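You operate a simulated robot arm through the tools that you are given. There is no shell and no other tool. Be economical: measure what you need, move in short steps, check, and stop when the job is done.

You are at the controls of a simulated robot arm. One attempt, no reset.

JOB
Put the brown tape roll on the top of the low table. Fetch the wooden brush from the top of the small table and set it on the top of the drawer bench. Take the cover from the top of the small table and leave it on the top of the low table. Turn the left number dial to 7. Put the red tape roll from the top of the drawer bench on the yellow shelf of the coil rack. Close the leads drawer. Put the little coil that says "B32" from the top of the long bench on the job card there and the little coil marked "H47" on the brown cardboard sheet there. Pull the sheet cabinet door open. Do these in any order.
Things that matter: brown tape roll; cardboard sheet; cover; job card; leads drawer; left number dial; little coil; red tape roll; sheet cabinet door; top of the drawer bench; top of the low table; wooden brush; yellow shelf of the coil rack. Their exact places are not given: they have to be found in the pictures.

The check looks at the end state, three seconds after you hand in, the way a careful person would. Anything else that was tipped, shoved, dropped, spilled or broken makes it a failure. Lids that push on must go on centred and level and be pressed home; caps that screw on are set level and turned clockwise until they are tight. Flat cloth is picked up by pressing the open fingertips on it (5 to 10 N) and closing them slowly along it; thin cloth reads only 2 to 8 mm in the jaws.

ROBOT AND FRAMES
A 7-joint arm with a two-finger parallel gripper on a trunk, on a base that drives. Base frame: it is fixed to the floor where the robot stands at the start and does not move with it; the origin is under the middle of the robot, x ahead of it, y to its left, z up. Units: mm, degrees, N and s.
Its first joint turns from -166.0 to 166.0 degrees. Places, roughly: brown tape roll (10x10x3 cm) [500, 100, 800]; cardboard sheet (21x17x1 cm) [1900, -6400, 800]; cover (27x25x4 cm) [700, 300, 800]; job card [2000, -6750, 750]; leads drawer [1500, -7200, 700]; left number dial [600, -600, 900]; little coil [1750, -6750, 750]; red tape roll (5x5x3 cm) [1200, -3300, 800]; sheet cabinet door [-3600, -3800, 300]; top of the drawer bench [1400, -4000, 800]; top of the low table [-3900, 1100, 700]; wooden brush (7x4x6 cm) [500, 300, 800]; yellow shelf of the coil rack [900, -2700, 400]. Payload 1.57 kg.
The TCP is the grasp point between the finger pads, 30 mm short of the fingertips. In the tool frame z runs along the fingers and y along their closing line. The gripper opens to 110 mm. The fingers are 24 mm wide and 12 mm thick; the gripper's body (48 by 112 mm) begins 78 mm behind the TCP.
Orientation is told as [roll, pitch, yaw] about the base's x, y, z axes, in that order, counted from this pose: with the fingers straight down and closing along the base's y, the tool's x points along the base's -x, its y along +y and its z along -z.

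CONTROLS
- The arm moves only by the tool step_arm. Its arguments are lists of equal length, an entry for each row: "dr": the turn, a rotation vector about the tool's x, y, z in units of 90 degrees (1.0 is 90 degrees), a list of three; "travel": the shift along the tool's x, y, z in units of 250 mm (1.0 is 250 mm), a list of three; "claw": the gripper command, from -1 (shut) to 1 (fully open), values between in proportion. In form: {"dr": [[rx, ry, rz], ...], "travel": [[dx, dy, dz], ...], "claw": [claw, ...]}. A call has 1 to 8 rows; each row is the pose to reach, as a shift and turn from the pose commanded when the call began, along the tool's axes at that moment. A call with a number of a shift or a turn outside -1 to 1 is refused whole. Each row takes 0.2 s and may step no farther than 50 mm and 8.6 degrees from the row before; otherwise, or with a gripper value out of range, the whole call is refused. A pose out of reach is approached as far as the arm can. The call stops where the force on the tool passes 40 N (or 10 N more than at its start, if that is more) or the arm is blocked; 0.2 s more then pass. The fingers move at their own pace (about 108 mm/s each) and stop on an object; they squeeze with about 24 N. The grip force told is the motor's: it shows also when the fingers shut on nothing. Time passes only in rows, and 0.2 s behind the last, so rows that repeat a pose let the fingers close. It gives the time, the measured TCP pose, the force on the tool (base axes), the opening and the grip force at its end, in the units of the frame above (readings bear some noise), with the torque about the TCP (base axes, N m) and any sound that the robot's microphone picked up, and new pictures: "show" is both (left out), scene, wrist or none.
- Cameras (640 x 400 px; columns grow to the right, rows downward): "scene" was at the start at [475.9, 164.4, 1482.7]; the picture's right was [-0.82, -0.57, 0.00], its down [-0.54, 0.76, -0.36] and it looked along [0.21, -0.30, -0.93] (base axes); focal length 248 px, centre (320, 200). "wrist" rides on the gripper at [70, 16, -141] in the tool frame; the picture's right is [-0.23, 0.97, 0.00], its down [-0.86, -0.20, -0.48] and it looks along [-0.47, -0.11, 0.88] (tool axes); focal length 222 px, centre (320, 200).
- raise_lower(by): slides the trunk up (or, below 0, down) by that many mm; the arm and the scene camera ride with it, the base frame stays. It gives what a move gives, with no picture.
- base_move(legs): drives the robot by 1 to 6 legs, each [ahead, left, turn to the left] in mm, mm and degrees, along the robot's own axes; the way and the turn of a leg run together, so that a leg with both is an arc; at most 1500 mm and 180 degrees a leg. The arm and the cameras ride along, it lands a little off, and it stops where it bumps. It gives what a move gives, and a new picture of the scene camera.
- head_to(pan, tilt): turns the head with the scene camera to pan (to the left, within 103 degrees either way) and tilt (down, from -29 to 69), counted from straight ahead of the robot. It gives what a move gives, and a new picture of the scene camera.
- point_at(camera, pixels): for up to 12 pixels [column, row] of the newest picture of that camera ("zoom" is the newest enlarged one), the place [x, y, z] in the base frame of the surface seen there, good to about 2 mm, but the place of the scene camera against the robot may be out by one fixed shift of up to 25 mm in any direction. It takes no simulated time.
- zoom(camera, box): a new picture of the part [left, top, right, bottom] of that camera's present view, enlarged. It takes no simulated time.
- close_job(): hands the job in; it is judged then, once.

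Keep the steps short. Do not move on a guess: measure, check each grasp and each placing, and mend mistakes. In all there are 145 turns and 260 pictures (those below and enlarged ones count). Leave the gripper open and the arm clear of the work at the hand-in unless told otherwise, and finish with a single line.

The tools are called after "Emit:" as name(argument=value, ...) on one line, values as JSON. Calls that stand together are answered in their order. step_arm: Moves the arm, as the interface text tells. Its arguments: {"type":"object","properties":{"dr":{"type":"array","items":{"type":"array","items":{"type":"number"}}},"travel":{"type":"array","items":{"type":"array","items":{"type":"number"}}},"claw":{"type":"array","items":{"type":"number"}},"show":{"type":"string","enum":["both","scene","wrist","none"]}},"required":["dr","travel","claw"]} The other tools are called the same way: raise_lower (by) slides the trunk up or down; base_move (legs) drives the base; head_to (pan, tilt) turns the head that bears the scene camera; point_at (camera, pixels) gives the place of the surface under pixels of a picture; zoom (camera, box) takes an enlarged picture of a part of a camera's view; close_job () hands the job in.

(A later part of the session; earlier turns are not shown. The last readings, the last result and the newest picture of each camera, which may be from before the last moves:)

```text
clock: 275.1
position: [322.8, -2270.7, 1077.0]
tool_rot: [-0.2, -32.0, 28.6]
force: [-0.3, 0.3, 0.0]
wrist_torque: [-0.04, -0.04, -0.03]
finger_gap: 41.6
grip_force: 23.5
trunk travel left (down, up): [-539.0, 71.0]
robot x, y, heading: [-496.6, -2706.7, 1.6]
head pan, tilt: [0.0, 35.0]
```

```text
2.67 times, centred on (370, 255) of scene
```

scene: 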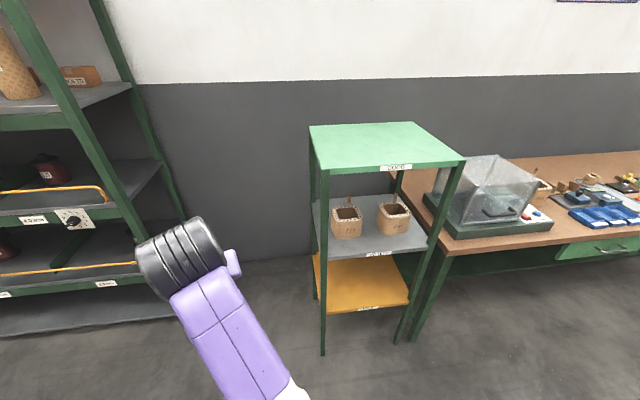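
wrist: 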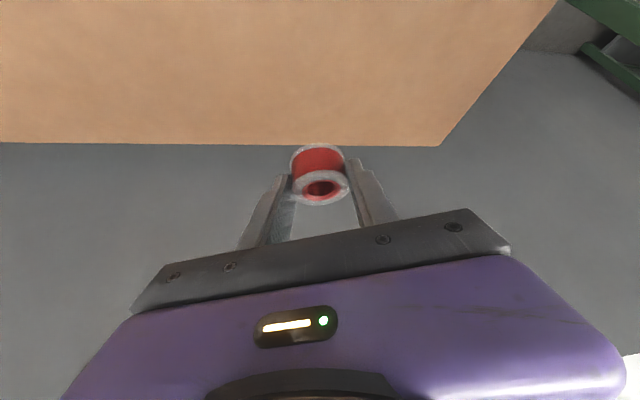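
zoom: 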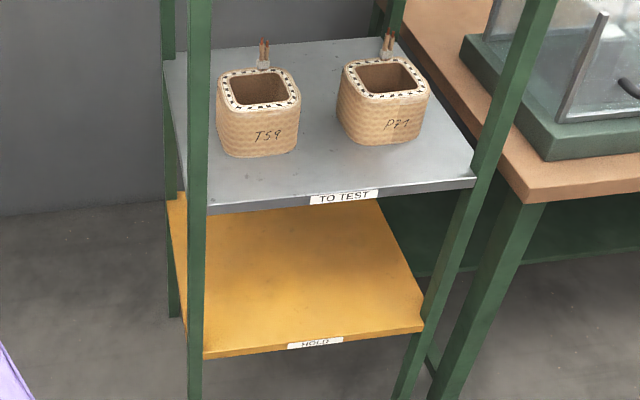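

Yellow shelf surface is z≈430, front edge from (657,−2516) to (710,−2883) corrected. I lower the trunk 470 mm and bring the tool to straight ahead.

Emit:
raise_lower(by=-470)

Emit:
step_arm(dr=[[0.016, 0, 0.025], [0.032, 0, 0.05], [0.048, 0, 0.076], [0.064, 0, 0.1], [0.08, 0, 0.127]], travel=[[0.1, -0.134, -0.063], [0.2, -0.267, -0.126], [0.3, -0.4, -0.188], [0.4, -0.534, -0.251], [0.502, -0.668, -0.314]], claw=[-1, -1, -1, -1, -1], show="none")

Emit:
step_arm(dr=[[0.016, 0, 0.025], [0.032, 0, 0.05], [0.048, 0, 0.076], [0.064, 0, 0.1], [0.08, 0, 0.127]], travel=[[0.071, -0.157, -0.044], [0.142, -0.315, -0.088], [0.213, -0.472, -0.133], [0.284, -0.63, -0.177], [0.355, -0.787, -0.221]], claw=[-1, -1, -1, -1, -1])

```text
refused: -470 is not a number from -400 to 400
```

```text
clock: 276.2
position: [269.9, -2488.9, 1078.7]
tool_rot: [-0.1, -32.0, 15.3]
force: [0.7, -0.1, -0.6]
wrist_torque: [0.05, 0.03, 0.05]
finger_gap: 41.7
grip_force: 24.9
trunk travel left (down, up): [-539.0, 71.0]
robot x, y, heading: [-496.2, -2709.3, 1.4]
head pan, tilt: [0.0, 35.0]
```

```text
clock: 277.4
position: [223.3, -2705.6, 1078.2]
tool_rot: [-0.2, -32.1, 1.8]
force: [0.2, 0.1, -0.1]
wrist_torque: [-0.04, -0.02, 0.02]
finger_gap: 41.6
grip_force: 23.6
trunk travel left (down, up): [-539.0, 71.0]
robot x, y, heading: [-492.5, -2711.4, 1.3]
head pan, tilt: [0.0, 35.0]
```

scene: 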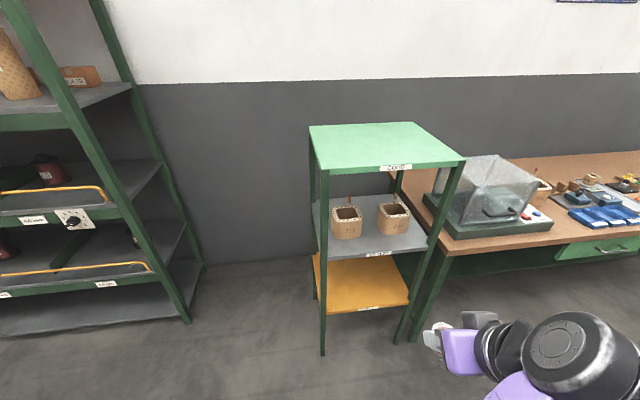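
wrist: 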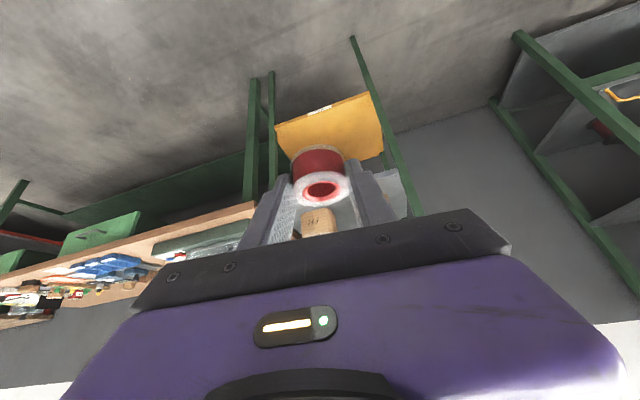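

The tool now points straight ahead. I lower the trunk in two moves, then turn parallel to the rack and approach to 200 mm short.

Emit:
raise_lower(by=-400)

Emit:
raise_lower(by=-130)

Emit:
base_move(legs=[[0, 0, 6.9], [0, -150, 0], [310, 0, 0]])

Emit:
head_to(pan=-15, tilt=40)

Emit:
zoom(camera="wrist", box=[0, 0, 640, 400])

```text
clock: 281.3
position: [223.1, -2705.1, 678.0]
tool_rot: [-0.2, -32.1, 1.8]
force: [-1.0, 0.4, 0.3]
wrist_torque: [0.0, 0.0, 0.0]
finger_gap: 41.7
grip_force: 24.4
trunk travel left (down, up): [-139.0, 471.0]
robot x, y, heading: [-493.0, -2706.3, 1.7]
head pan, tilt: [0.0, 35.0]
```

```text
clock: 282.9
position: [223.3, -2705.8, 547.6]
tool_rot: [-0.2, -32.0, 1.7]
force: [-0.5, 0.2, -0.1]
wrist_torque: [-0.01, 0.0, 0.01]
finger_gap: 41.5
grip_force: 24.2
trunk travel left (down, up): [-9.0, 601.0]
robot x, y, heading: [-491.6, -2705.6, 1.3]
head pan, tilt: [0.0, 35.0]
```

```text
clock: 286.5
position: [547.1, -2719.2, 546.3]
tool_rot: [-0.3, -32.0, 8.7]
force: [-0.5, 0.8, -0.5]
wrist_torque: [-0.01, 0.02, 0.01]
finger_gap: 41.4
grip_force: 24.0
trunk travel left (down, up): [-9.0, 601.0]
robot x, y, heading: [-169.8, -2811.2, 8.6]
head pan, tilt: [0.0, 35.0]
```

scene: 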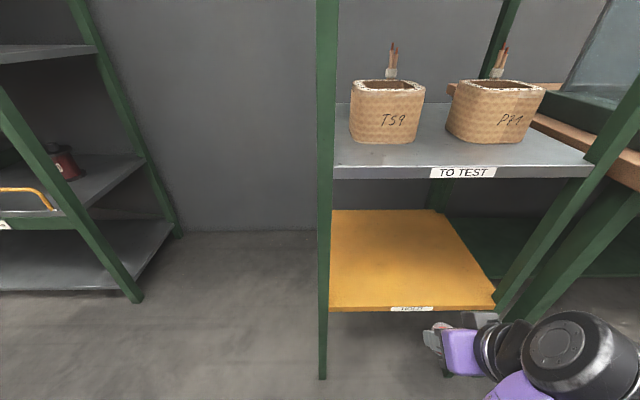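

```text
clock: 287.3
position: [548.5, -2719.8, 547.6]
tool_rot: [-0.2, -32.2, 8.8]
force: [-0.1, 0.4, -0.2]
wrist_torque: [-0.01, 0.0, 0.01]
finger_gap: 41.4
grip_force: 24.1
trunk travel left (down, up): [-9.0, 601.0]
robot x, y, heading: [-165.8, -2810.7, 8.4]
head pan, tilt: [-15.0, 40.0]
```

scene: 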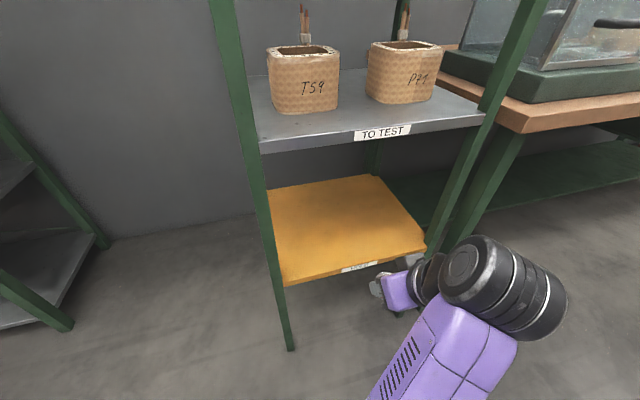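

```text
1.00 times, centred on (320, 200) of wrist (not enlarged: the box is as wide or as high as the picture)
```

zoom: 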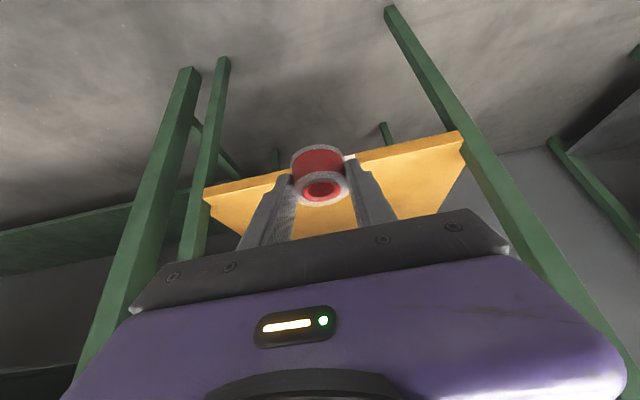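

I measure the shelf from the wrist camera and the joint's place relative to the grey shelf.

Emit:
point_at(camera="zoom", pixels=[[400, 150], [440, 150], [235, 195], [400, 170], [260, 190], [300, 222], [420, 200], [320, 160], [318, 190]])

Emit:
point_at(camera="scene", pixels=[[470, 265], [500, 245], [535, 300], [380, 150], [360, 262], [285, 280], [420, 250], [490, 125], [470, 135]])

```text
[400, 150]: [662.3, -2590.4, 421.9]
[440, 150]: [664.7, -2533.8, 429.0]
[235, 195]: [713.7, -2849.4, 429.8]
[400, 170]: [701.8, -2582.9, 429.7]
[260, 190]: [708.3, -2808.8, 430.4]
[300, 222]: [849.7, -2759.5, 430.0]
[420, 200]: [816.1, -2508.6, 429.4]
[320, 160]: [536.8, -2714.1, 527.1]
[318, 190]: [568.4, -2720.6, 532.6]
```

```text
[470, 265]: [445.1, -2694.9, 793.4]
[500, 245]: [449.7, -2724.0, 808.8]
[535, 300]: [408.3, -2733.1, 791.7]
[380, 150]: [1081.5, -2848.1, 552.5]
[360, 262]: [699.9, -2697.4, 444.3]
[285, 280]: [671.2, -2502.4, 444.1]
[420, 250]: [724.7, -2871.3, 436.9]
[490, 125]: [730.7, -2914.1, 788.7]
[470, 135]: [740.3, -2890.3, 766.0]
```

Shelf z=430, front edge x≈682 at y −2700. I lower the tool 60 mm here, then drive ahead 184 mm so the arm keeps its shape under the grey shelf.

Emit:
step_arm(dr=[[0, 0, 0], [0, 0, 0]], travel=[[0.064, 0, 0.102], [0.127, 0, 0.204]], claw=[-1, -1], show="none")

Emit:
base_move(legs=[[183, 0, 0]])

Emit:
zoom(camera="wrist", box=[0, 0, 640, 400])

```text
clock: 287.9
position: [548.4, -2720.4, 489.1]
tool_rot: [0.0, -32.1, 8.7]
force: [1.2, -0.1, 0.5]
wrist_torque: [-0.01, 0.02, -0.01]
finger_gap: 41.4
grip_force: 23.9
trunk travel left (down, up): [-9.0, 601.0]
robot x, y, heading: [-168.5, -2808.9, 8.3]
head pan, tilt: [-15.0, 40.0]
```

```text
clock: 289.4
position: [727.2, -2694.7, 488.2]
tool_rot: [-0.1, -32.1, 8.7]
force: [-0.4, -0.1, -0.4]
wrist_torque: [-0.01, 0.03, -0.01]
finger_gap: 41.6
grip_force: 24.1
trunk travel left (down, up): [-9.0, 601.0]
robot x, y, heading: [11.6, -2783.4, 8.5]
head pan, tilt: [-15.0, 40.0]
```

scene: 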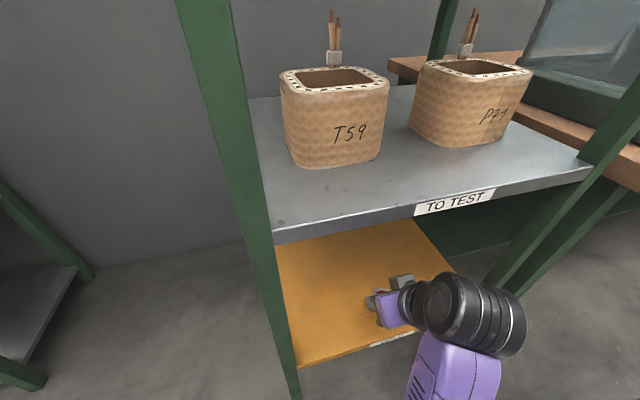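

```text
1.00 times, centred on (320, 200) of wrist (not enlarged: the box is as wide or as high as the picture)
```

zoom: 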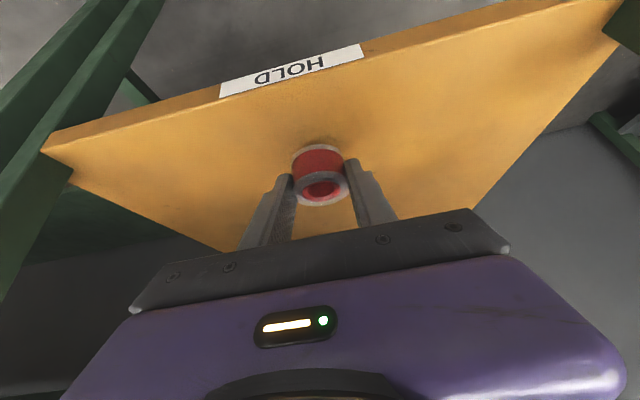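

The roll is over the shelf. I lower 22 mm, open to 66 mm, and withdraw along the tool axis.

Emit:
step_arm(dr=[[0, 0, 0], [0, 0, 0], [0, 0, 0], [0, 0, 0], [0, 0, 0], [0, 0, 0]], travel=[[0.025, 0, 0.04], [0.04, 0, 0.064], [0.048, 0, 0.077], [0.048, 0, 0.077], [0.048, 0, 0.077], [0.048, 0, 0.077]], claw=[-1, -1, -1, -1, 0, 0.2], show="wrist")

Emit:
step_arm(dr=[[0, 0, 0], [0, 0, 0], [0, 0, 0]], travel=[[0, 0, -0.08], [0, 0, -0.16], [0, 0, -0.2]], claw=[0.2, 0.2, 0.2], show="none")

Emit:
base_move(legs=[[-400, 0, 0]])

Emit:
zoom(camera="scene", box=[220, 130, 480, 350])

```text
clock: 290.8
position: [727.4, -2693.2, 466.6]
tool_rot: [-0.1, -32.2, 8.8]
force: [0.9, 0.1, 0.5]
wrist_torque: [0.04, 0.01, 0.01]
finger_gap: 66.0
grip_force: 0.1
trunk travel left (down, up): [-9.0, 601.0]
robot x, y, heading: [11.1, -2782.1, 8.6]
head pan, tilt: [-15.0, 40.0]
```

wrist: 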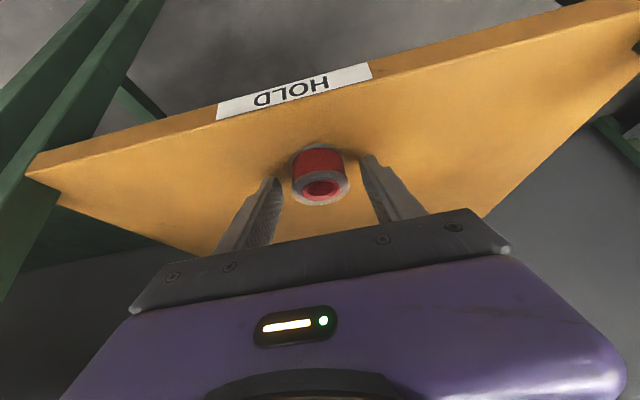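

```text
clock: 291.6
position: [701.5, -2699.1, 507.7]
tool_rot: [-0.1, -31.9, 8.6]
force: [-0.6, 0.7, -0.1]
wrist_torque: [-0.02, -0.01, 0.01]
finger_gap: 65.9
grip_force: 0.0
trunk travel left (down, up): [-9.0, 601.0]
robot x, y, heading: [12.6, -2785.8, 8.3]
head pan, tilt: [-15.0, 40.0]
```

```text
clock: 294.0
position: [316.0, -2756.5, 508.8]
tool_rot: [0.0, -32.0, 8.6]
force: [-0.2, -0.3, -0.3]
wrist_torque: [-0.01, 0.01, 0.0]
finger_gap: 66.2
grip_force: 0.0
trunk travel left (down, up): [-9.0, 601.0]
robot x, y, heading: [-373.0, -2842.4, 8.5]
head pan, tilt: [-15.0, 40.0]
```

scene: 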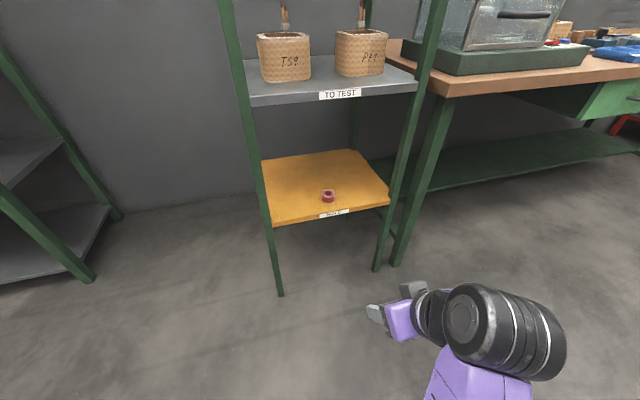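

```text
1.82 times, centred on (350, 240) of scene
```

zoom: 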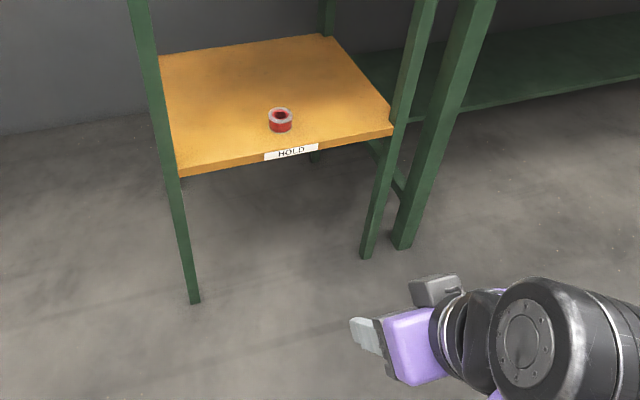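

The red roll rests on the yellow shelf. I raise the trunk, set the tool upright, turn to −y, and view the way to the long bench.

Emit:
raise_lower(by=400)

Emit:
step_arm(dr=[[0, 0.09, 0], [0, 0.18, 0], [0, 0.27, 0], [0, 0.355, 0], [0, 0.355, 0]], travel=[[0, 0, -0.1], [0, 0, -0.2], [0, 0, -0.3], [0, 0, -0.3], [0, 0, -0.3]], claw=[1, 1, 1, 1, 1], show="none")

Emit:
base_move(legs=[[0, 0, -98.5]])

Emit:
head_to(pan=15, tilt=18)

```text
clock: 297.9
position: [315.8, -2757.0, 907.1]
tool_rot: [0.0, -31.9, 8.6]
force: [-0.1, -0.1, -0.2]
wrist_torque: [-0.02, 0.01, 0.01]
finger_gap: 66.1
grip_force: 0.0
trunk travel left (down, up): [-409.0, 201.0]
robot x, y, heading: [-368.2, -2844.7, 8.4]
head pan, tilt: [-15.0, 40.0]
```

```text
clock: 299.1
position: [275.8, -2762.1, 971.8]
tool_rot: [-0.1, 0.1, 8.5]
force: [0.4, -0.6, 0.2]
wrist_torque: [0.0, -0.04, 0.03]
finger_gap: 110.0
grip_force: 0.0
trunk travel left (down, up): [-409.0, 201.0]
robot x, y, heading: [-374.4, -2840.0, 8.3]
head pan, tilt: [-15.0, 40.0]
```

```text
clock: 303.6
position: [-402.2, -3494.7, 972.3]
tool_rot: [-0.1, -0.1, -91.0]
force: [-0.4, -0.6, 0.3]
wrist_torque: [0.02, 0.0, -0.01]
finger_gap: 109.7
grip_force: 0.1
trunk travel left (down, up): [-409.0, 201.0]
robot x, y, heading: [-375.1, -2845.2, -91.1]
head pan, tilt: [-15.0, 40.0]
```

scene: 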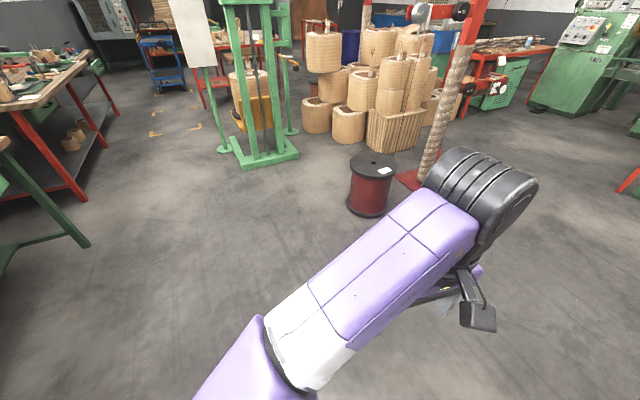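

```text
clock: 304.6
position: [-401.7, -3494.6, 971.4]
tool_rot: [-0.1, 0.0, -91.0]
force: [-0.3, 0.3, 0.1]
wrist_torque: [0.02, 0.01, 0.02]
finger_gap: 110.0
grip_force: 0.0
trunk travel left (down, up): [-409.0, 201.0]
robot x, y, heading: [-373.5, -2841.7, -91.4]
head pan, tilt: [15.0, 18.0]
```

scene: 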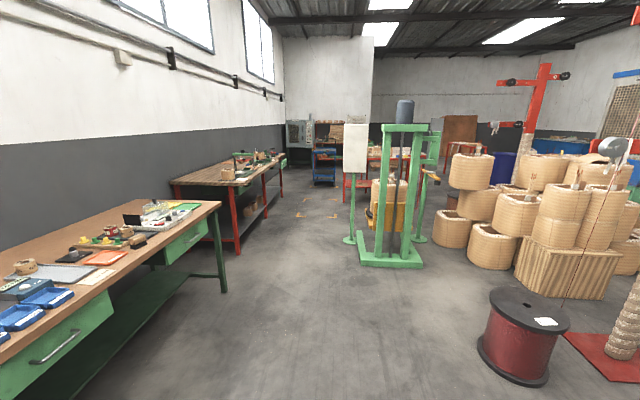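

I measure the aisle between the benches and the press.

Emit:
point_at(camera="scene", pixels=[[349, 240], [362, 262], [237, 248], [264, 213], [225, 290], [283, 165], [325, 183], [225, 180], [255, 165], [270, 160], [282, 196], [345, 200]])

Emit:
zoom(camera="scene", box=[160, 100, 440, 275])

```text
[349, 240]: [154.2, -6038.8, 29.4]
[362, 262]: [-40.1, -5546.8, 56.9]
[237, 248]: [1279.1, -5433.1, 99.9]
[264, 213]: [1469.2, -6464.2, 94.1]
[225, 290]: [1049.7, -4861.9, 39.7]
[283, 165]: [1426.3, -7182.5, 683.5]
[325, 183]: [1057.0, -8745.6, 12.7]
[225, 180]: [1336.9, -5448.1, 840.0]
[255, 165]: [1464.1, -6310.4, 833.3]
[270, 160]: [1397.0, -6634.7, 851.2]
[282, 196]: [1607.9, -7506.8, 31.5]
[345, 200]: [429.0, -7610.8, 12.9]
```

```text
2.29 times, centred on (300, 188) of scene
```

zoom: 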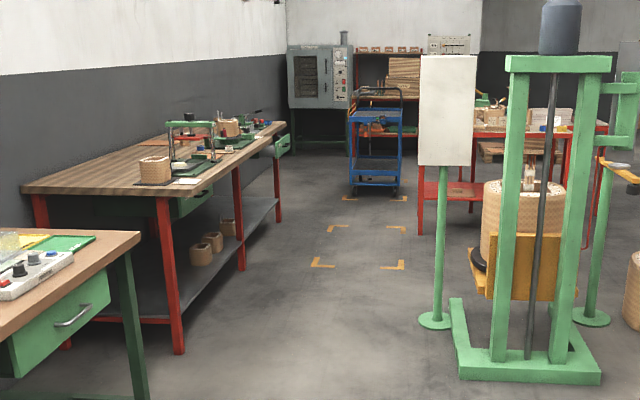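

The aisle is about 1.1 m wide. I drive to around (740,−6450) along it, then look left at the long bench.

Emit:
base_move(legs=[[1200, 600, 0], [1200, 500, 0], [1180, 130, 0]])

Emit:
head_to(pan=75, tilt=35)

Emit:
head_to(pan=40, tilt=40)

```text
clock: 323.1
position: [810.8, -7096.5, 971.6]
tool_rot: [-0.1, 0.0, -89.8]
force: [0.0, -0.1, 0.8]
wrist_torque: [0.0, -0.03, -0.02]
finger_gap: 109.9
grip_force: 0.1
trunk travel left (down, up): [-409.0, 201.0]
robot x, y, heading: [823.9, -6438.5, -89.8]
head pan, tilt: [15.0, 18.0]
```

scene: 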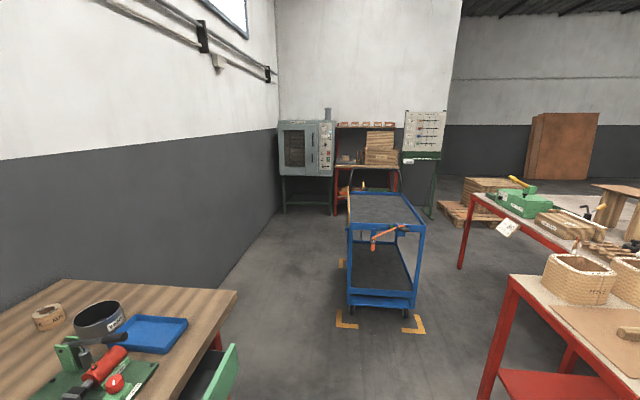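

```text
clock: 324.4
position: [810.8, -7097.4, 971.0]
tool_rot: [-0.2, 0.0, -89.8]
force: [-0.3, -0.3, 0.4]
wrist_torque: [0.01, 0.01, 0.0]
finger_gap: 110.2
grip_force: 0.0
trunk travel left (down, up): [-409.0, 201.0]
robot x, y, heading: [829.6, -6439.6, -90.0]
head pan, tilt: [75.0, 35.0]
```

scene: 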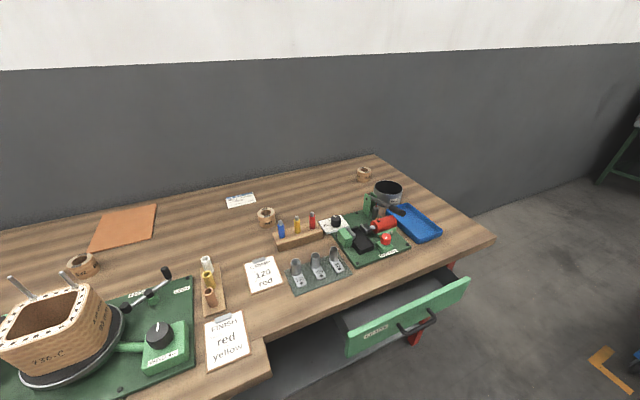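

```text
clock: 325.4
position: [812.3, -7095.5, 971.5]
tool_rot: [-0.1, -0.1, -89.8]
force: [-0.4, 0.1, 0.2]
wrist_torque: [-0.02, -0.01, -0.04]
finger_gap: 109.8
grip_force: 0.1
trunk travel left (down, up): [-409.0, 201.0]
robot x, y, heading: [829.6, -6443.6, -89.9]
head pan, tilt: [40.0, 40.0]
```

scene: 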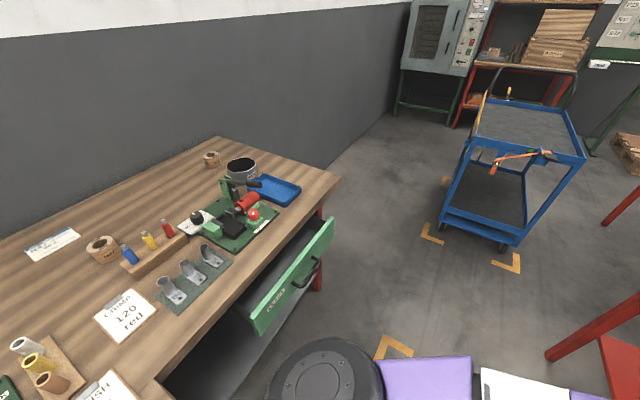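

Go back to the pan-75 view to read the coil labels and measure everything.

Emit:
head_to(pan=75, tilt=35)

Emit:
point_at(camera="scene", pixels=[[267, 212], [84, 260], [363, 170], [241, 201], [125, 228], [90, 250], [155, 206], [345, 340], [468, 285], [418, 325], [228, 206], [256, 197]])

Emit:
zoom(camera="scene", box=[220, 180, 316, 240])

Emit:
zoom(camera="scene", box=[40, 235, 136, 295])

Emit:
zoom(camera="scene", box=[335, 155, 399, 195])

```text
clock: 326.4
position: [811.3, -7095.6, 972.0]
tool_rot: [-0.1, -0.2, -89.8]
force: [-0.7, 0.5, -0.7]
wrist_torque: [0.0, 0.01, 0.0]
finger_gap: 110.1
grip_force: 0.0
trunk travel left (down, up): [-409.0, 201.0]
robot x, y, heading: [826.0, -6444.9, -89.9]
head pan, tilt: [75.0, 35.0]
```

scene: 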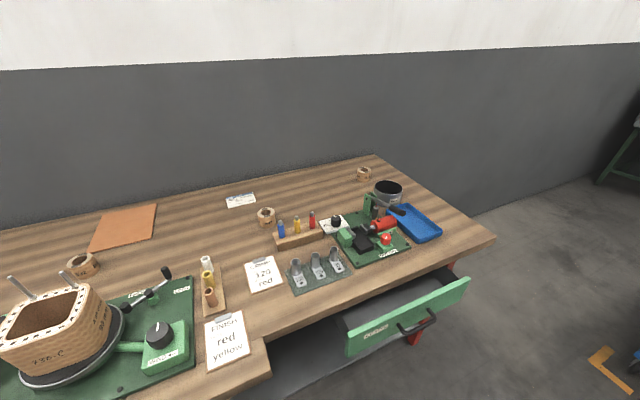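

```text
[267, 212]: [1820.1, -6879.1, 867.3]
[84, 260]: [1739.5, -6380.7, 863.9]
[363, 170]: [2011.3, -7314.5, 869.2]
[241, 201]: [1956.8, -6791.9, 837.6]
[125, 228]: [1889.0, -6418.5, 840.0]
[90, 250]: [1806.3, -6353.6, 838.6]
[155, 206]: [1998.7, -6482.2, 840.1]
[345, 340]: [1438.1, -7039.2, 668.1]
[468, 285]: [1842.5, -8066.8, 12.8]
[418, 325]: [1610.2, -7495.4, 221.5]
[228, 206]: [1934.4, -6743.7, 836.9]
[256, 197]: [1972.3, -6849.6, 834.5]
```

```text
6.67 times, centred on (268, 210) of scene
```

zoom: 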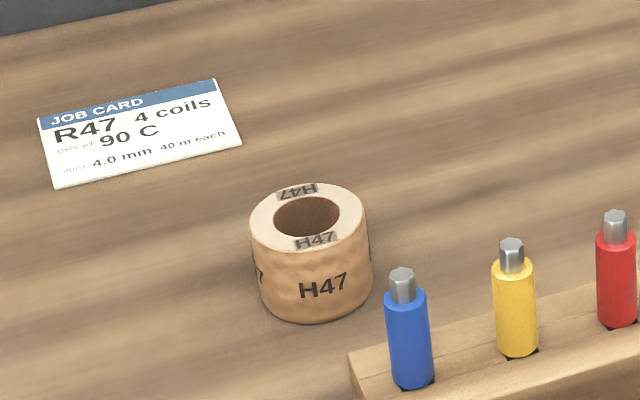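

```text
6.67 times, centred on (88, 265) of scene
```

zoom: 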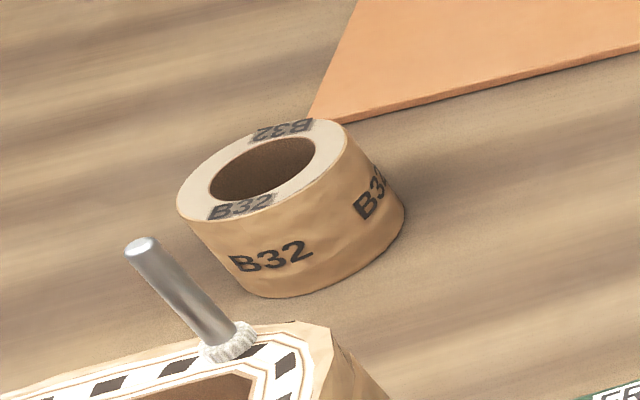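

```text
10.00 times, centred on (367, 175) of scene
```

zoom: 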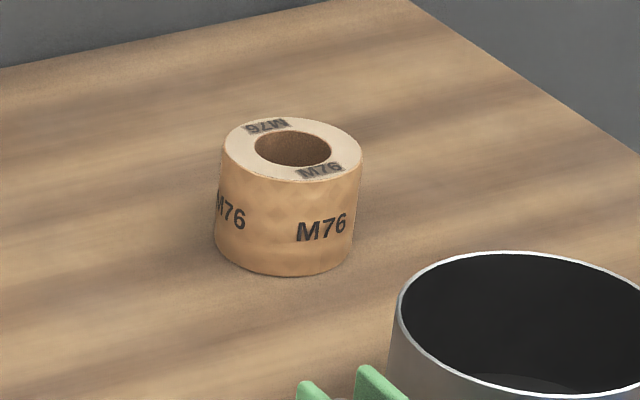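

H47 sits near the job card and B32 near the cardboard sheet, so they swap places. First I close the drawer, since its open front would block the base. I drive to y≈−6990 and turn to face it.

Emit:
base_move(legs=[[0, 80, 0], [530, 0, 0], [0, 0, 100]])

Emit:
head_to(pan=-25, tilt=50)

```text
clock: 334.4
position: [1555.3, -6878.6, 972.5]
tool_rot: [-0.1, -0.1, 10.6]
force: [0.9, 0.6, -0.1]
wrist_torque: [0.0, -0.02, 0.02]
finger_gap: 110.2
grip_force: 0.0
trunk travel left (down, up): [-409.0, 201.0]
robot x, y, heading: [911.2, -6979.6, 10.6]
head pan, tilt: [75.0, 35.0]
```

scene: 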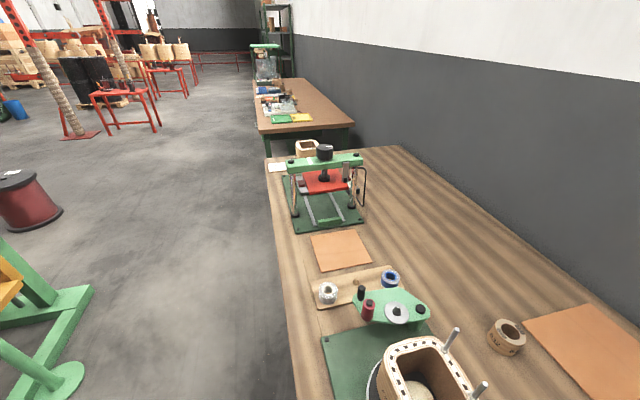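

```text
clock: 336.2
position: [1555.8, -6878.2, 972.0]
tool_rot: [-0.1, -0.2, 10.6]
force: [0.1, -0.4, 0.4]
wrist_torque: [0.0, 0.01, 0.0]
finger_gap: 109.9
grip_force: 0.0
trunk travel left (down, up): [-409.0, 201.0]
robot x, y, heading: [905.9, -6983.8, 10.8]
head pan, tilt: [-25.0, 50.0]
```

scene: 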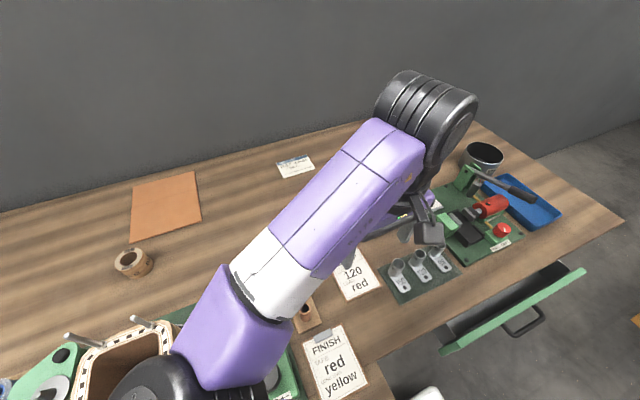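

The drawer front shows from (440,350) to (585,270) with its handle at (525,322). I measure it.

Emit:
point_at(camera="scene", pixels=[[445, 348], [582, 271], [515, 308], [520, 318], [540, 318], [505, 330], [470, 335], [400, 345], [545, 262], [560, 290], [140, 385], [620, 225]])

Emit:
zoom(camera="scene", box=[400, 240, 640, 400])

```text
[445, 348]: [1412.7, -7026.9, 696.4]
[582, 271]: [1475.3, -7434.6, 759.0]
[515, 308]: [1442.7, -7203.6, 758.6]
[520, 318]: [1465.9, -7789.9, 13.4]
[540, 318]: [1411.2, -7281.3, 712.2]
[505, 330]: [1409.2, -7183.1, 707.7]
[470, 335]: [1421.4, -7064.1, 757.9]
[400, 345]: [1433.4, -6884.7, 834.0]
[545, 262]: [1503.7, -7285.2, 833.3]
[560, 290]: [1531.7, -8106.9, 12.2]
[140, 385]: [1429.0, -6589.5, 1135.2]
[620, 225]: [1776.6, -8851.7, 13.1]
```

```text
2.50 times, centred on (520, 320) of scene
```

zoom: 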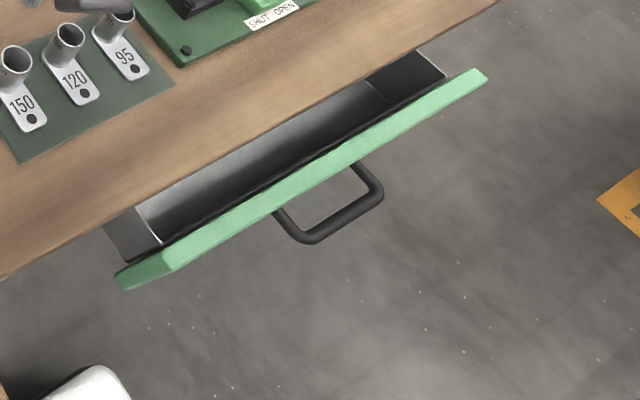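

The drawer face is at about (1429,−7242), top z 746, with a handle at z≈700. I'll push with closed fingers above the handle. First I back off, lower the trunk, and level the tool.

Emit:
base_move(legs=[[-240, 0, 0], [0, -80, 0]])

Emit:
step_arm(dr=[[0, -0.09, 0], [0, -0.18, 0], [0, -0.27, 0], [0, -0.36, 0], [0, -0.45, 0], [0, -0.54, 0], [0, -0.63, 0], [0, -0.72, 0]], travel=[[0, 0, 0], [0, 0, 0], [0, 0, 0], [0, 0, 0], [0, 0, 0], [0, 0, 0], [0, 0, 0], [0, 0, 0]], claw=[0, -0.5, -1, -1, -1, -1, -1, -1], show="none")

Emit:
step_arm(dr=[[0, -0.09, 0], [0, -0.18, 0], [0, -0.28, 0], [0, -0.28, 0]], travel=[[0, 0, 0], [0, 0, 0], [0, 0, 0], [0, 0, 0]], claw=[-1, -1, -1, -1], show="none")

Emit:
raise_lower(by=-240)

```text
clock: 338.6
position: [1339.0, -7001.9, 972.1]
tool_rot: [-0.1, 0.0, 10.4]
force: [0.3, -0.5, -0.3]
wrist_torque: [-0.01, 0.02, 0.04]
finger_gap: 110.0
grip_force: 0.0
trunk travel left (down, up): [-409.0, 201.0]
robot x, y, heading: [691.8, -7102.6, 10.4]
head pan, tilt: [-25.0, 50.0]
```

scene: 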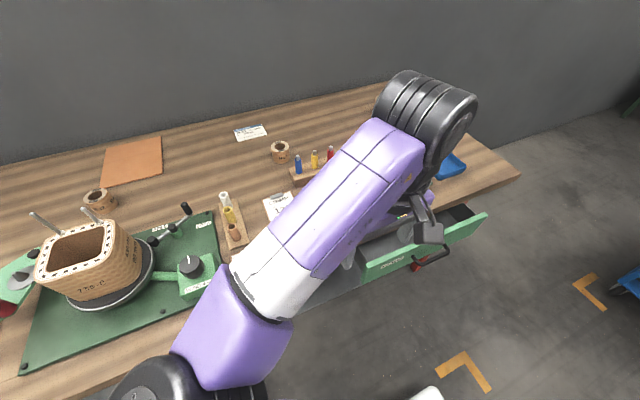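

```text
clock: 340.4
position: [1382.1, -7002.5, 905.5]
tool_rot: [-0.4, -64.9, 10.8]
force: [1.1, -0.3, -0.9]
wrist_torque: [-0.04, 0.02, 0.02]
finger_gap: 0.2
grip_force: 21.1
out of reach, approached as far as the arm can: row 2, 3, 4, 5, 6, 7, 8
trunk travel left (down, up): [-409.0, 201.0]
robot x, y, heading: [696.0, -7104.5, 10.4]
head pan, tilt: [-25.0, 50.0]
```

```text
refused: row 3 steps farther than a row can; nothing moved
```

```text
clock: 342.9
position: [1383.6, -7000.7, 665.6]
tool_rot: [-0.2, -64.9, 10.7]
force: [0.0, -0.2, -0.4]
wrist_torque: [0.01, -0.02, 0.02]
finger_gap: 0.1
grip_force: 21.1
trunk travel left (down, up): [-169.0, 441.0]
robot x, y, heading: [687.3, -7101.3, 10.3]
head pan, tilt: [-25.0, 50.0]
```

I back the tool away from the bench edge, finish levelling, and raise to about z 727.

Emit:
step_arm(dr=[[0, 0, 0], [0, 0, 0], [0, -0.07, 0], [0, -0.14, 0], [0, -0.21, 0], [0, -0.279, 0], [0, -0.279, 0]], travel=[[0.05, 0, -0.11], [0.1, 0, -0.22], [0.15, 0, -0.33], [0.05, 0, -0.4], [-0.055, 0, -0.468], [-0.055, 0, -0.468], [-0.055, 0, -0.468]], claw=[-1, -1, -1, -1, -1, -1, -1], show="scene")

```text
clock: 343.8
position: [1355.6, -7037.1, 673.4]
tool_rot: [4.2, -71.6, 11.2]
force: [-0.1, 7.0, -2.4]
wrist_torque: [-0.03, 0.05, 0.16]
finger_gap: 0.1
grip_force: 21.2
out of reach, approached as far as the arm can: row 1, 2, 3, 4
trunk travel left (down, up): [-169.0, 441.0]
robot x, y, heading: [689.8, -7104.9, 10.4]
head pan, tilt: [-25.0, 50.0]
stopped in row 4: the force on the tool passed its limit at 96 N (the readings are from after the stop); the commanded pose is now the measured one
```

scene: 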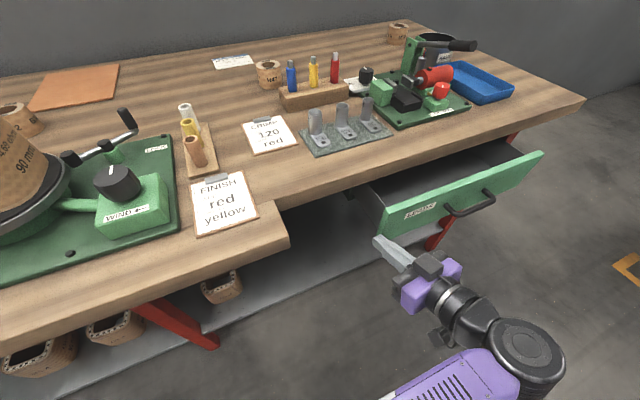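

The tool drifted sideways onto the drawer's left end because the arm couldn't retract. I back the base off instead.

Emit:
base_move(legs=[[-150, 0, 0]])

Emit:
zoom(camera="scene", box=[300, 100, 620, 300])

Emit:
point_at(camera="scene", pixels=[[460, 205], [390, 215], [420, 210], [530, 160], [470, 190]])

```text
clock: 345.2
position: [1205.9, -7064.4, 673.1]
tool_rot: [3.9, -71.8, 11.2]
force: [0.2, 0.1, -0.9]
wrist_torque: [0.02, 0.01, 0.01]
finger_gap: 0.1
grip_force: 20.7
trunk travel left (down, up): [-169.0, 441.0]
robot x, y, heading: [542.5, -7129.8, 10.3]
head pan, tilt: [-25.0, 50.0]
```

scene: 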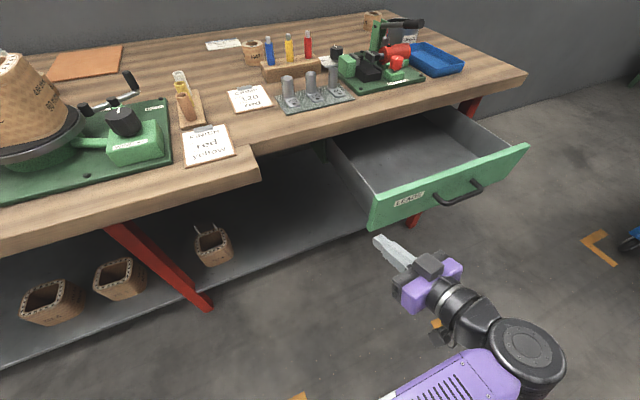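

```text
2.00 times, centred on (460, 200) of scene
```

zoom: 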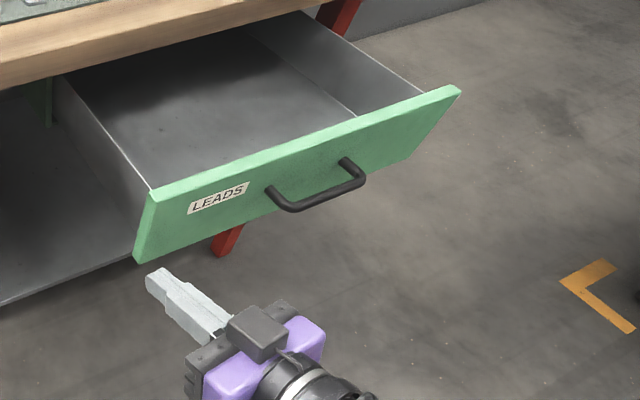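

```text
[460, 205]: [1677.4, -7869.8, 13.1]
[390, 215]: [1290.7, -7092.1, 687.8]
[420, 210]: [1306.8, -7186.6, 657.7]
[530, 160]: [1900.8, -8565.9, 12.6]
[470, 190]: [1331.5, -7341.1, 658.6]
```

The gripper had hooked behind the drawer front and drew it further out; no harm, it just needs closing now. I raise the trunk 60 mm and slide the tool right along the face to its middle.

Emit:
raise_lower(by=60)

Emit:
step_arm(dr=[[0, 0, 0], [0, 0, 0], [0, 0, 0], [0, 0, 0], [0, 0, 0]], travel=[[0, -0.16, 0], [0, -0.32, 0], [0, -0.48, 0], [0, -0.64, 0], [0, -0.78, 0]], claw=[-1, -1, -1, -1, -1])

```text
clock: 346.2
position: [1207.1, -7064.1, 733.0]
tool_rot: [3.9, -71.8, 11.3]
force: [0.4, 0.1, 0.1]
wrist_torque: [-0.05, -0.01, -0.03]
finger_gap: 0.0
grip_force: 21.4
trunk travel left (down, up): [-229.0, 381.0]
robot x, y, heading: [538.9, -7127.8, 10.4]
head pan, tilt: [-25.0, 50.0]
```

```text
clock: 347.4
position: [1257.6, -7254.7, 729.1]
tool_rot: [4.1, -71.8, 11.3]
force: [1.4, 0.4, -1.5]
wrist_torque: [-0.01, -0.01, -0.02]
finger_gap: 0.0
grip_force: 21.5
trunk travel left (down, up): [-229.0, 381.0]
robot x, y, heading: [539.0, -7128.7, 10.3]
head pan, tilt: [-25.0, 50.0]
```

scene: 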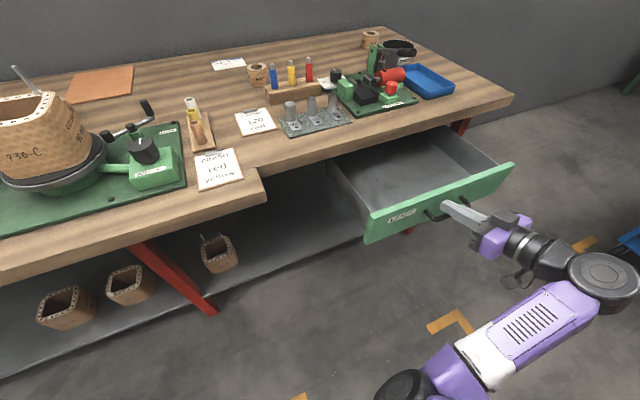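
wrist: 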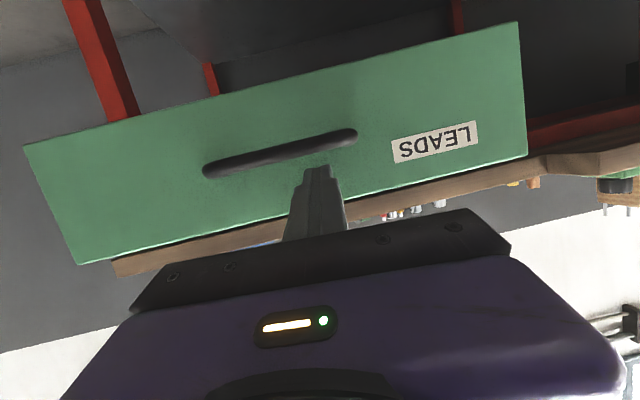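

The fingertip is above the handle in front of the face. I drive ahead 120 mm to begin pushing, then finish with the arm.

Emit:
base_move(legs=[[120, 0, 0]])

Emit:
step_arm(dr=[[0, 0, 0], [0, 0, 0], [0, 0, 0], [0, 0, 0], [0, 0, 0]], travel=[[-0.025, 0, 0.076], [-0.05, 0, 0.152], [-0.075, 0, 0.228], [-0.1, 0, 0.304], [-0.125, 0, 0.38]], claw=[-1, -1, -1, -1, -1])

```text
clock: 348.6
position: [1376.7, -7232.7, 728.4]
tool_rot: [3.9, -71.8, 11.4]
force: [0.3, -0.2, -0.4]
wrist_torque: [0.0, -0.01, 0.0]
finger_gap: 0.0
grip_force: 21.3
trunk travel left (down, up): [-229.0, 381.0]
robot x, y, heading: [663.9, -7108.8, 10.1]
head pan, tilt: [-25.0, 50.0]
```

scene: 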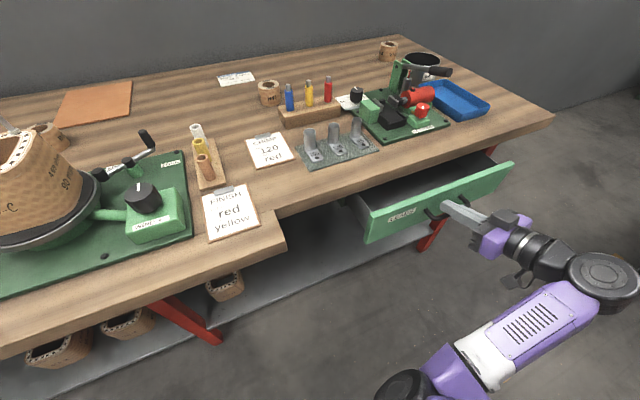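

```text
clock: 349.8
position: [1473.2, -7207.2, 727.8]
tool_rot: [3.9, -71.8, 11.3]
force: [0.1, -0.2, 0.1]
wrist_torque: [0.02, 0.03, 0.03]
finger_gap: 0.0
grip_force: 21.2
trunk travel left (down, up): [-229.0, 381.0]
robot x, y, heading: [666.6, -7109.0, 10.4]
head pan, tilt: [-25.0, 50.0]
```

scene: 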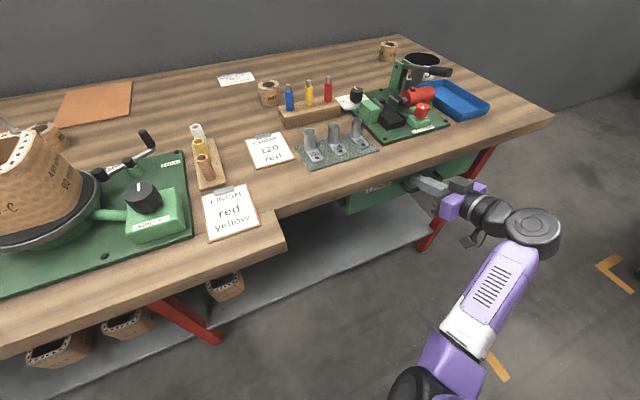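
wrist: 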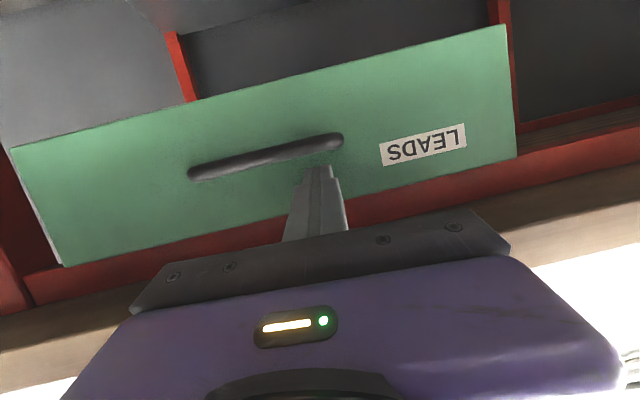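

The drawer slides easily. I keep pushing in small steps until it stops.

Emit:
step_arm(dr=[[0, 0, 0], [0, 0, 0], [0, 0, 0], [0, 0, 0], [0, 0, 0], [0, 0, 0]], travel=[[-0.017, 0, 0.05], [-0.033, 0, 0.1], [-0.05, 0, 0.15], [-0.067, 0, 0.2], [-0.083, 0, 0.25], [-0.1, 0, 0.3]], claw=[-1, -1, -1, -1, -1, -1])

```text
clock: 350.5
position: [1496.5, -7202.3, 727.4]
tool_rot: [3.7, -71.7, 11.6]
force: [-18.6, 2.6, 7.3]
wrist_torque: [-0.03, -0.23, 0.12]
finger_gap: 0.2
grip_force: 20.9
trunk travel left (down, up): [-229.0, 381.0]
robot x, y, heading: [659.8, -7107.5, 10.3]
head pan, tilt: [-25.0, 50.0]
stopped in row 3: the force on the tool passed its limit at 71 N (the readings are from after the stop); the commanded pose is now the measured one
```

scene: 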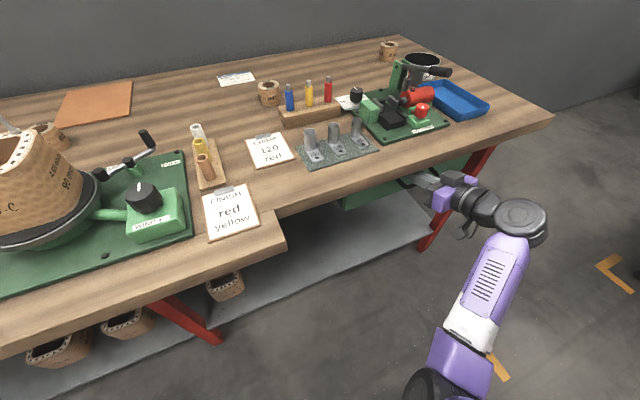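
wrist: 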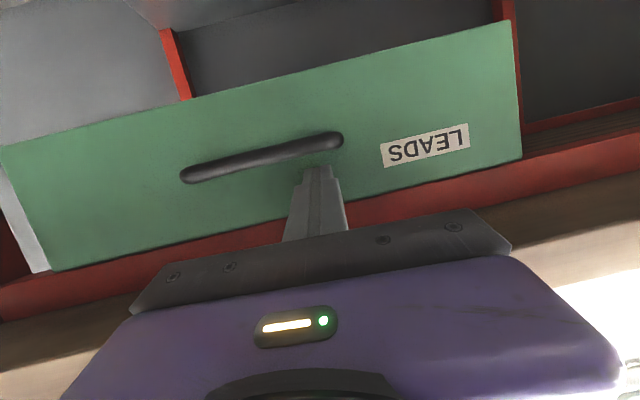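

It stopped with a firm reaction. I retract and inspect whether the face is flush.

Emit:
base_move(legs=[[-200, 0, 0]])

Emit:
zoom(camera="wrist", box=[0, 0, 640, 400])

Emit:
zoom(camera="scene", box=[280, 80, 560, 280])

```text
clock: 352.1
position: [1302.9, -7238.6, 727.2]
tool_rot: [3.8, -71.6, 11.5]
force: [1.2, -0.3, 0.4]
wrist_torque: [0.0, -0.01, 0.0]
finger_gap: 0.0
grip_force: 21.0
trunk travel left (down, up): [-229.0, 381.0]
robot x, y, heading: [466.0, -7147.5, 10.4]
head pan, tilt: [-25.0, 50.0]
```

scene: 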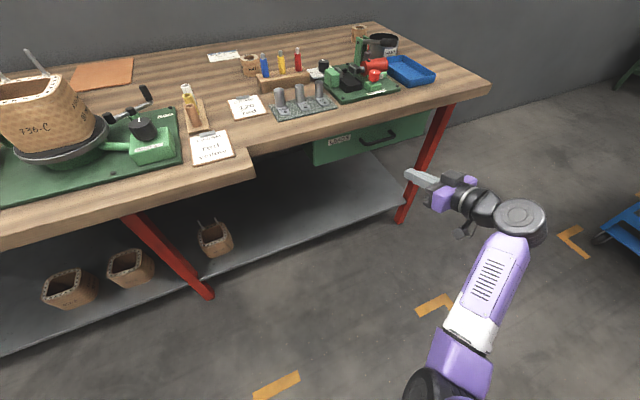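

```text
1.00 times, centred on (320, 200) of wrist (not enlarged: the box is as wide or as high as the picture)
```

zoom: 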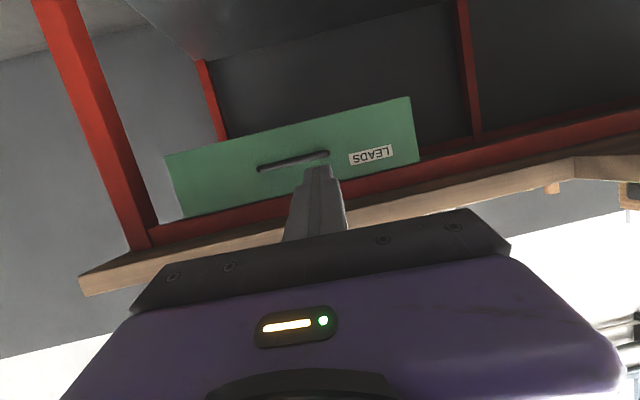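

```text
2.00 times, centred on (420, 180) of scene
```

zoom: 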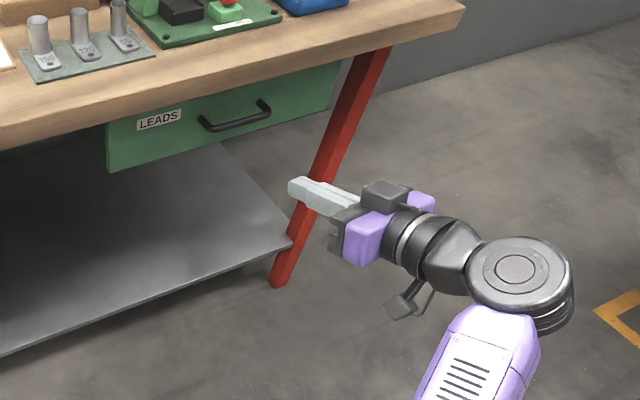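

I measure the face against the red apron and leg planes.

Emit:
point_at(camera="zoom", pixels=[[250, 145], [390, 115], [190, 200], [400, 155], [200, 225], [450, 155], [110, 130], [235, 238], [500, 170], [350, 185]])

```text
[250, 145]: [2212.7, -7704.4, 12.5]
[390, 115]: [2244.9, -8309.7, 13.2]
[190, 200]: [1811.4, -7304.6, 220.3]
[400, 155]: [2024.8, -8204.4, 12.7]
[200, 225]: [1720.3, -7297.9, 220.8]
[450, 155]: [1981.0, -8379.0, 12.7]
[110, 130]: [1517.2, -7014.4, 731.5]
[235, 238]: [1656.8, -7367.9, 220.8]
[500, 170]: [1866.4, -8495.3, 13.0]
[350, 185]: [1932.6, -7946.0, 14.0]
```

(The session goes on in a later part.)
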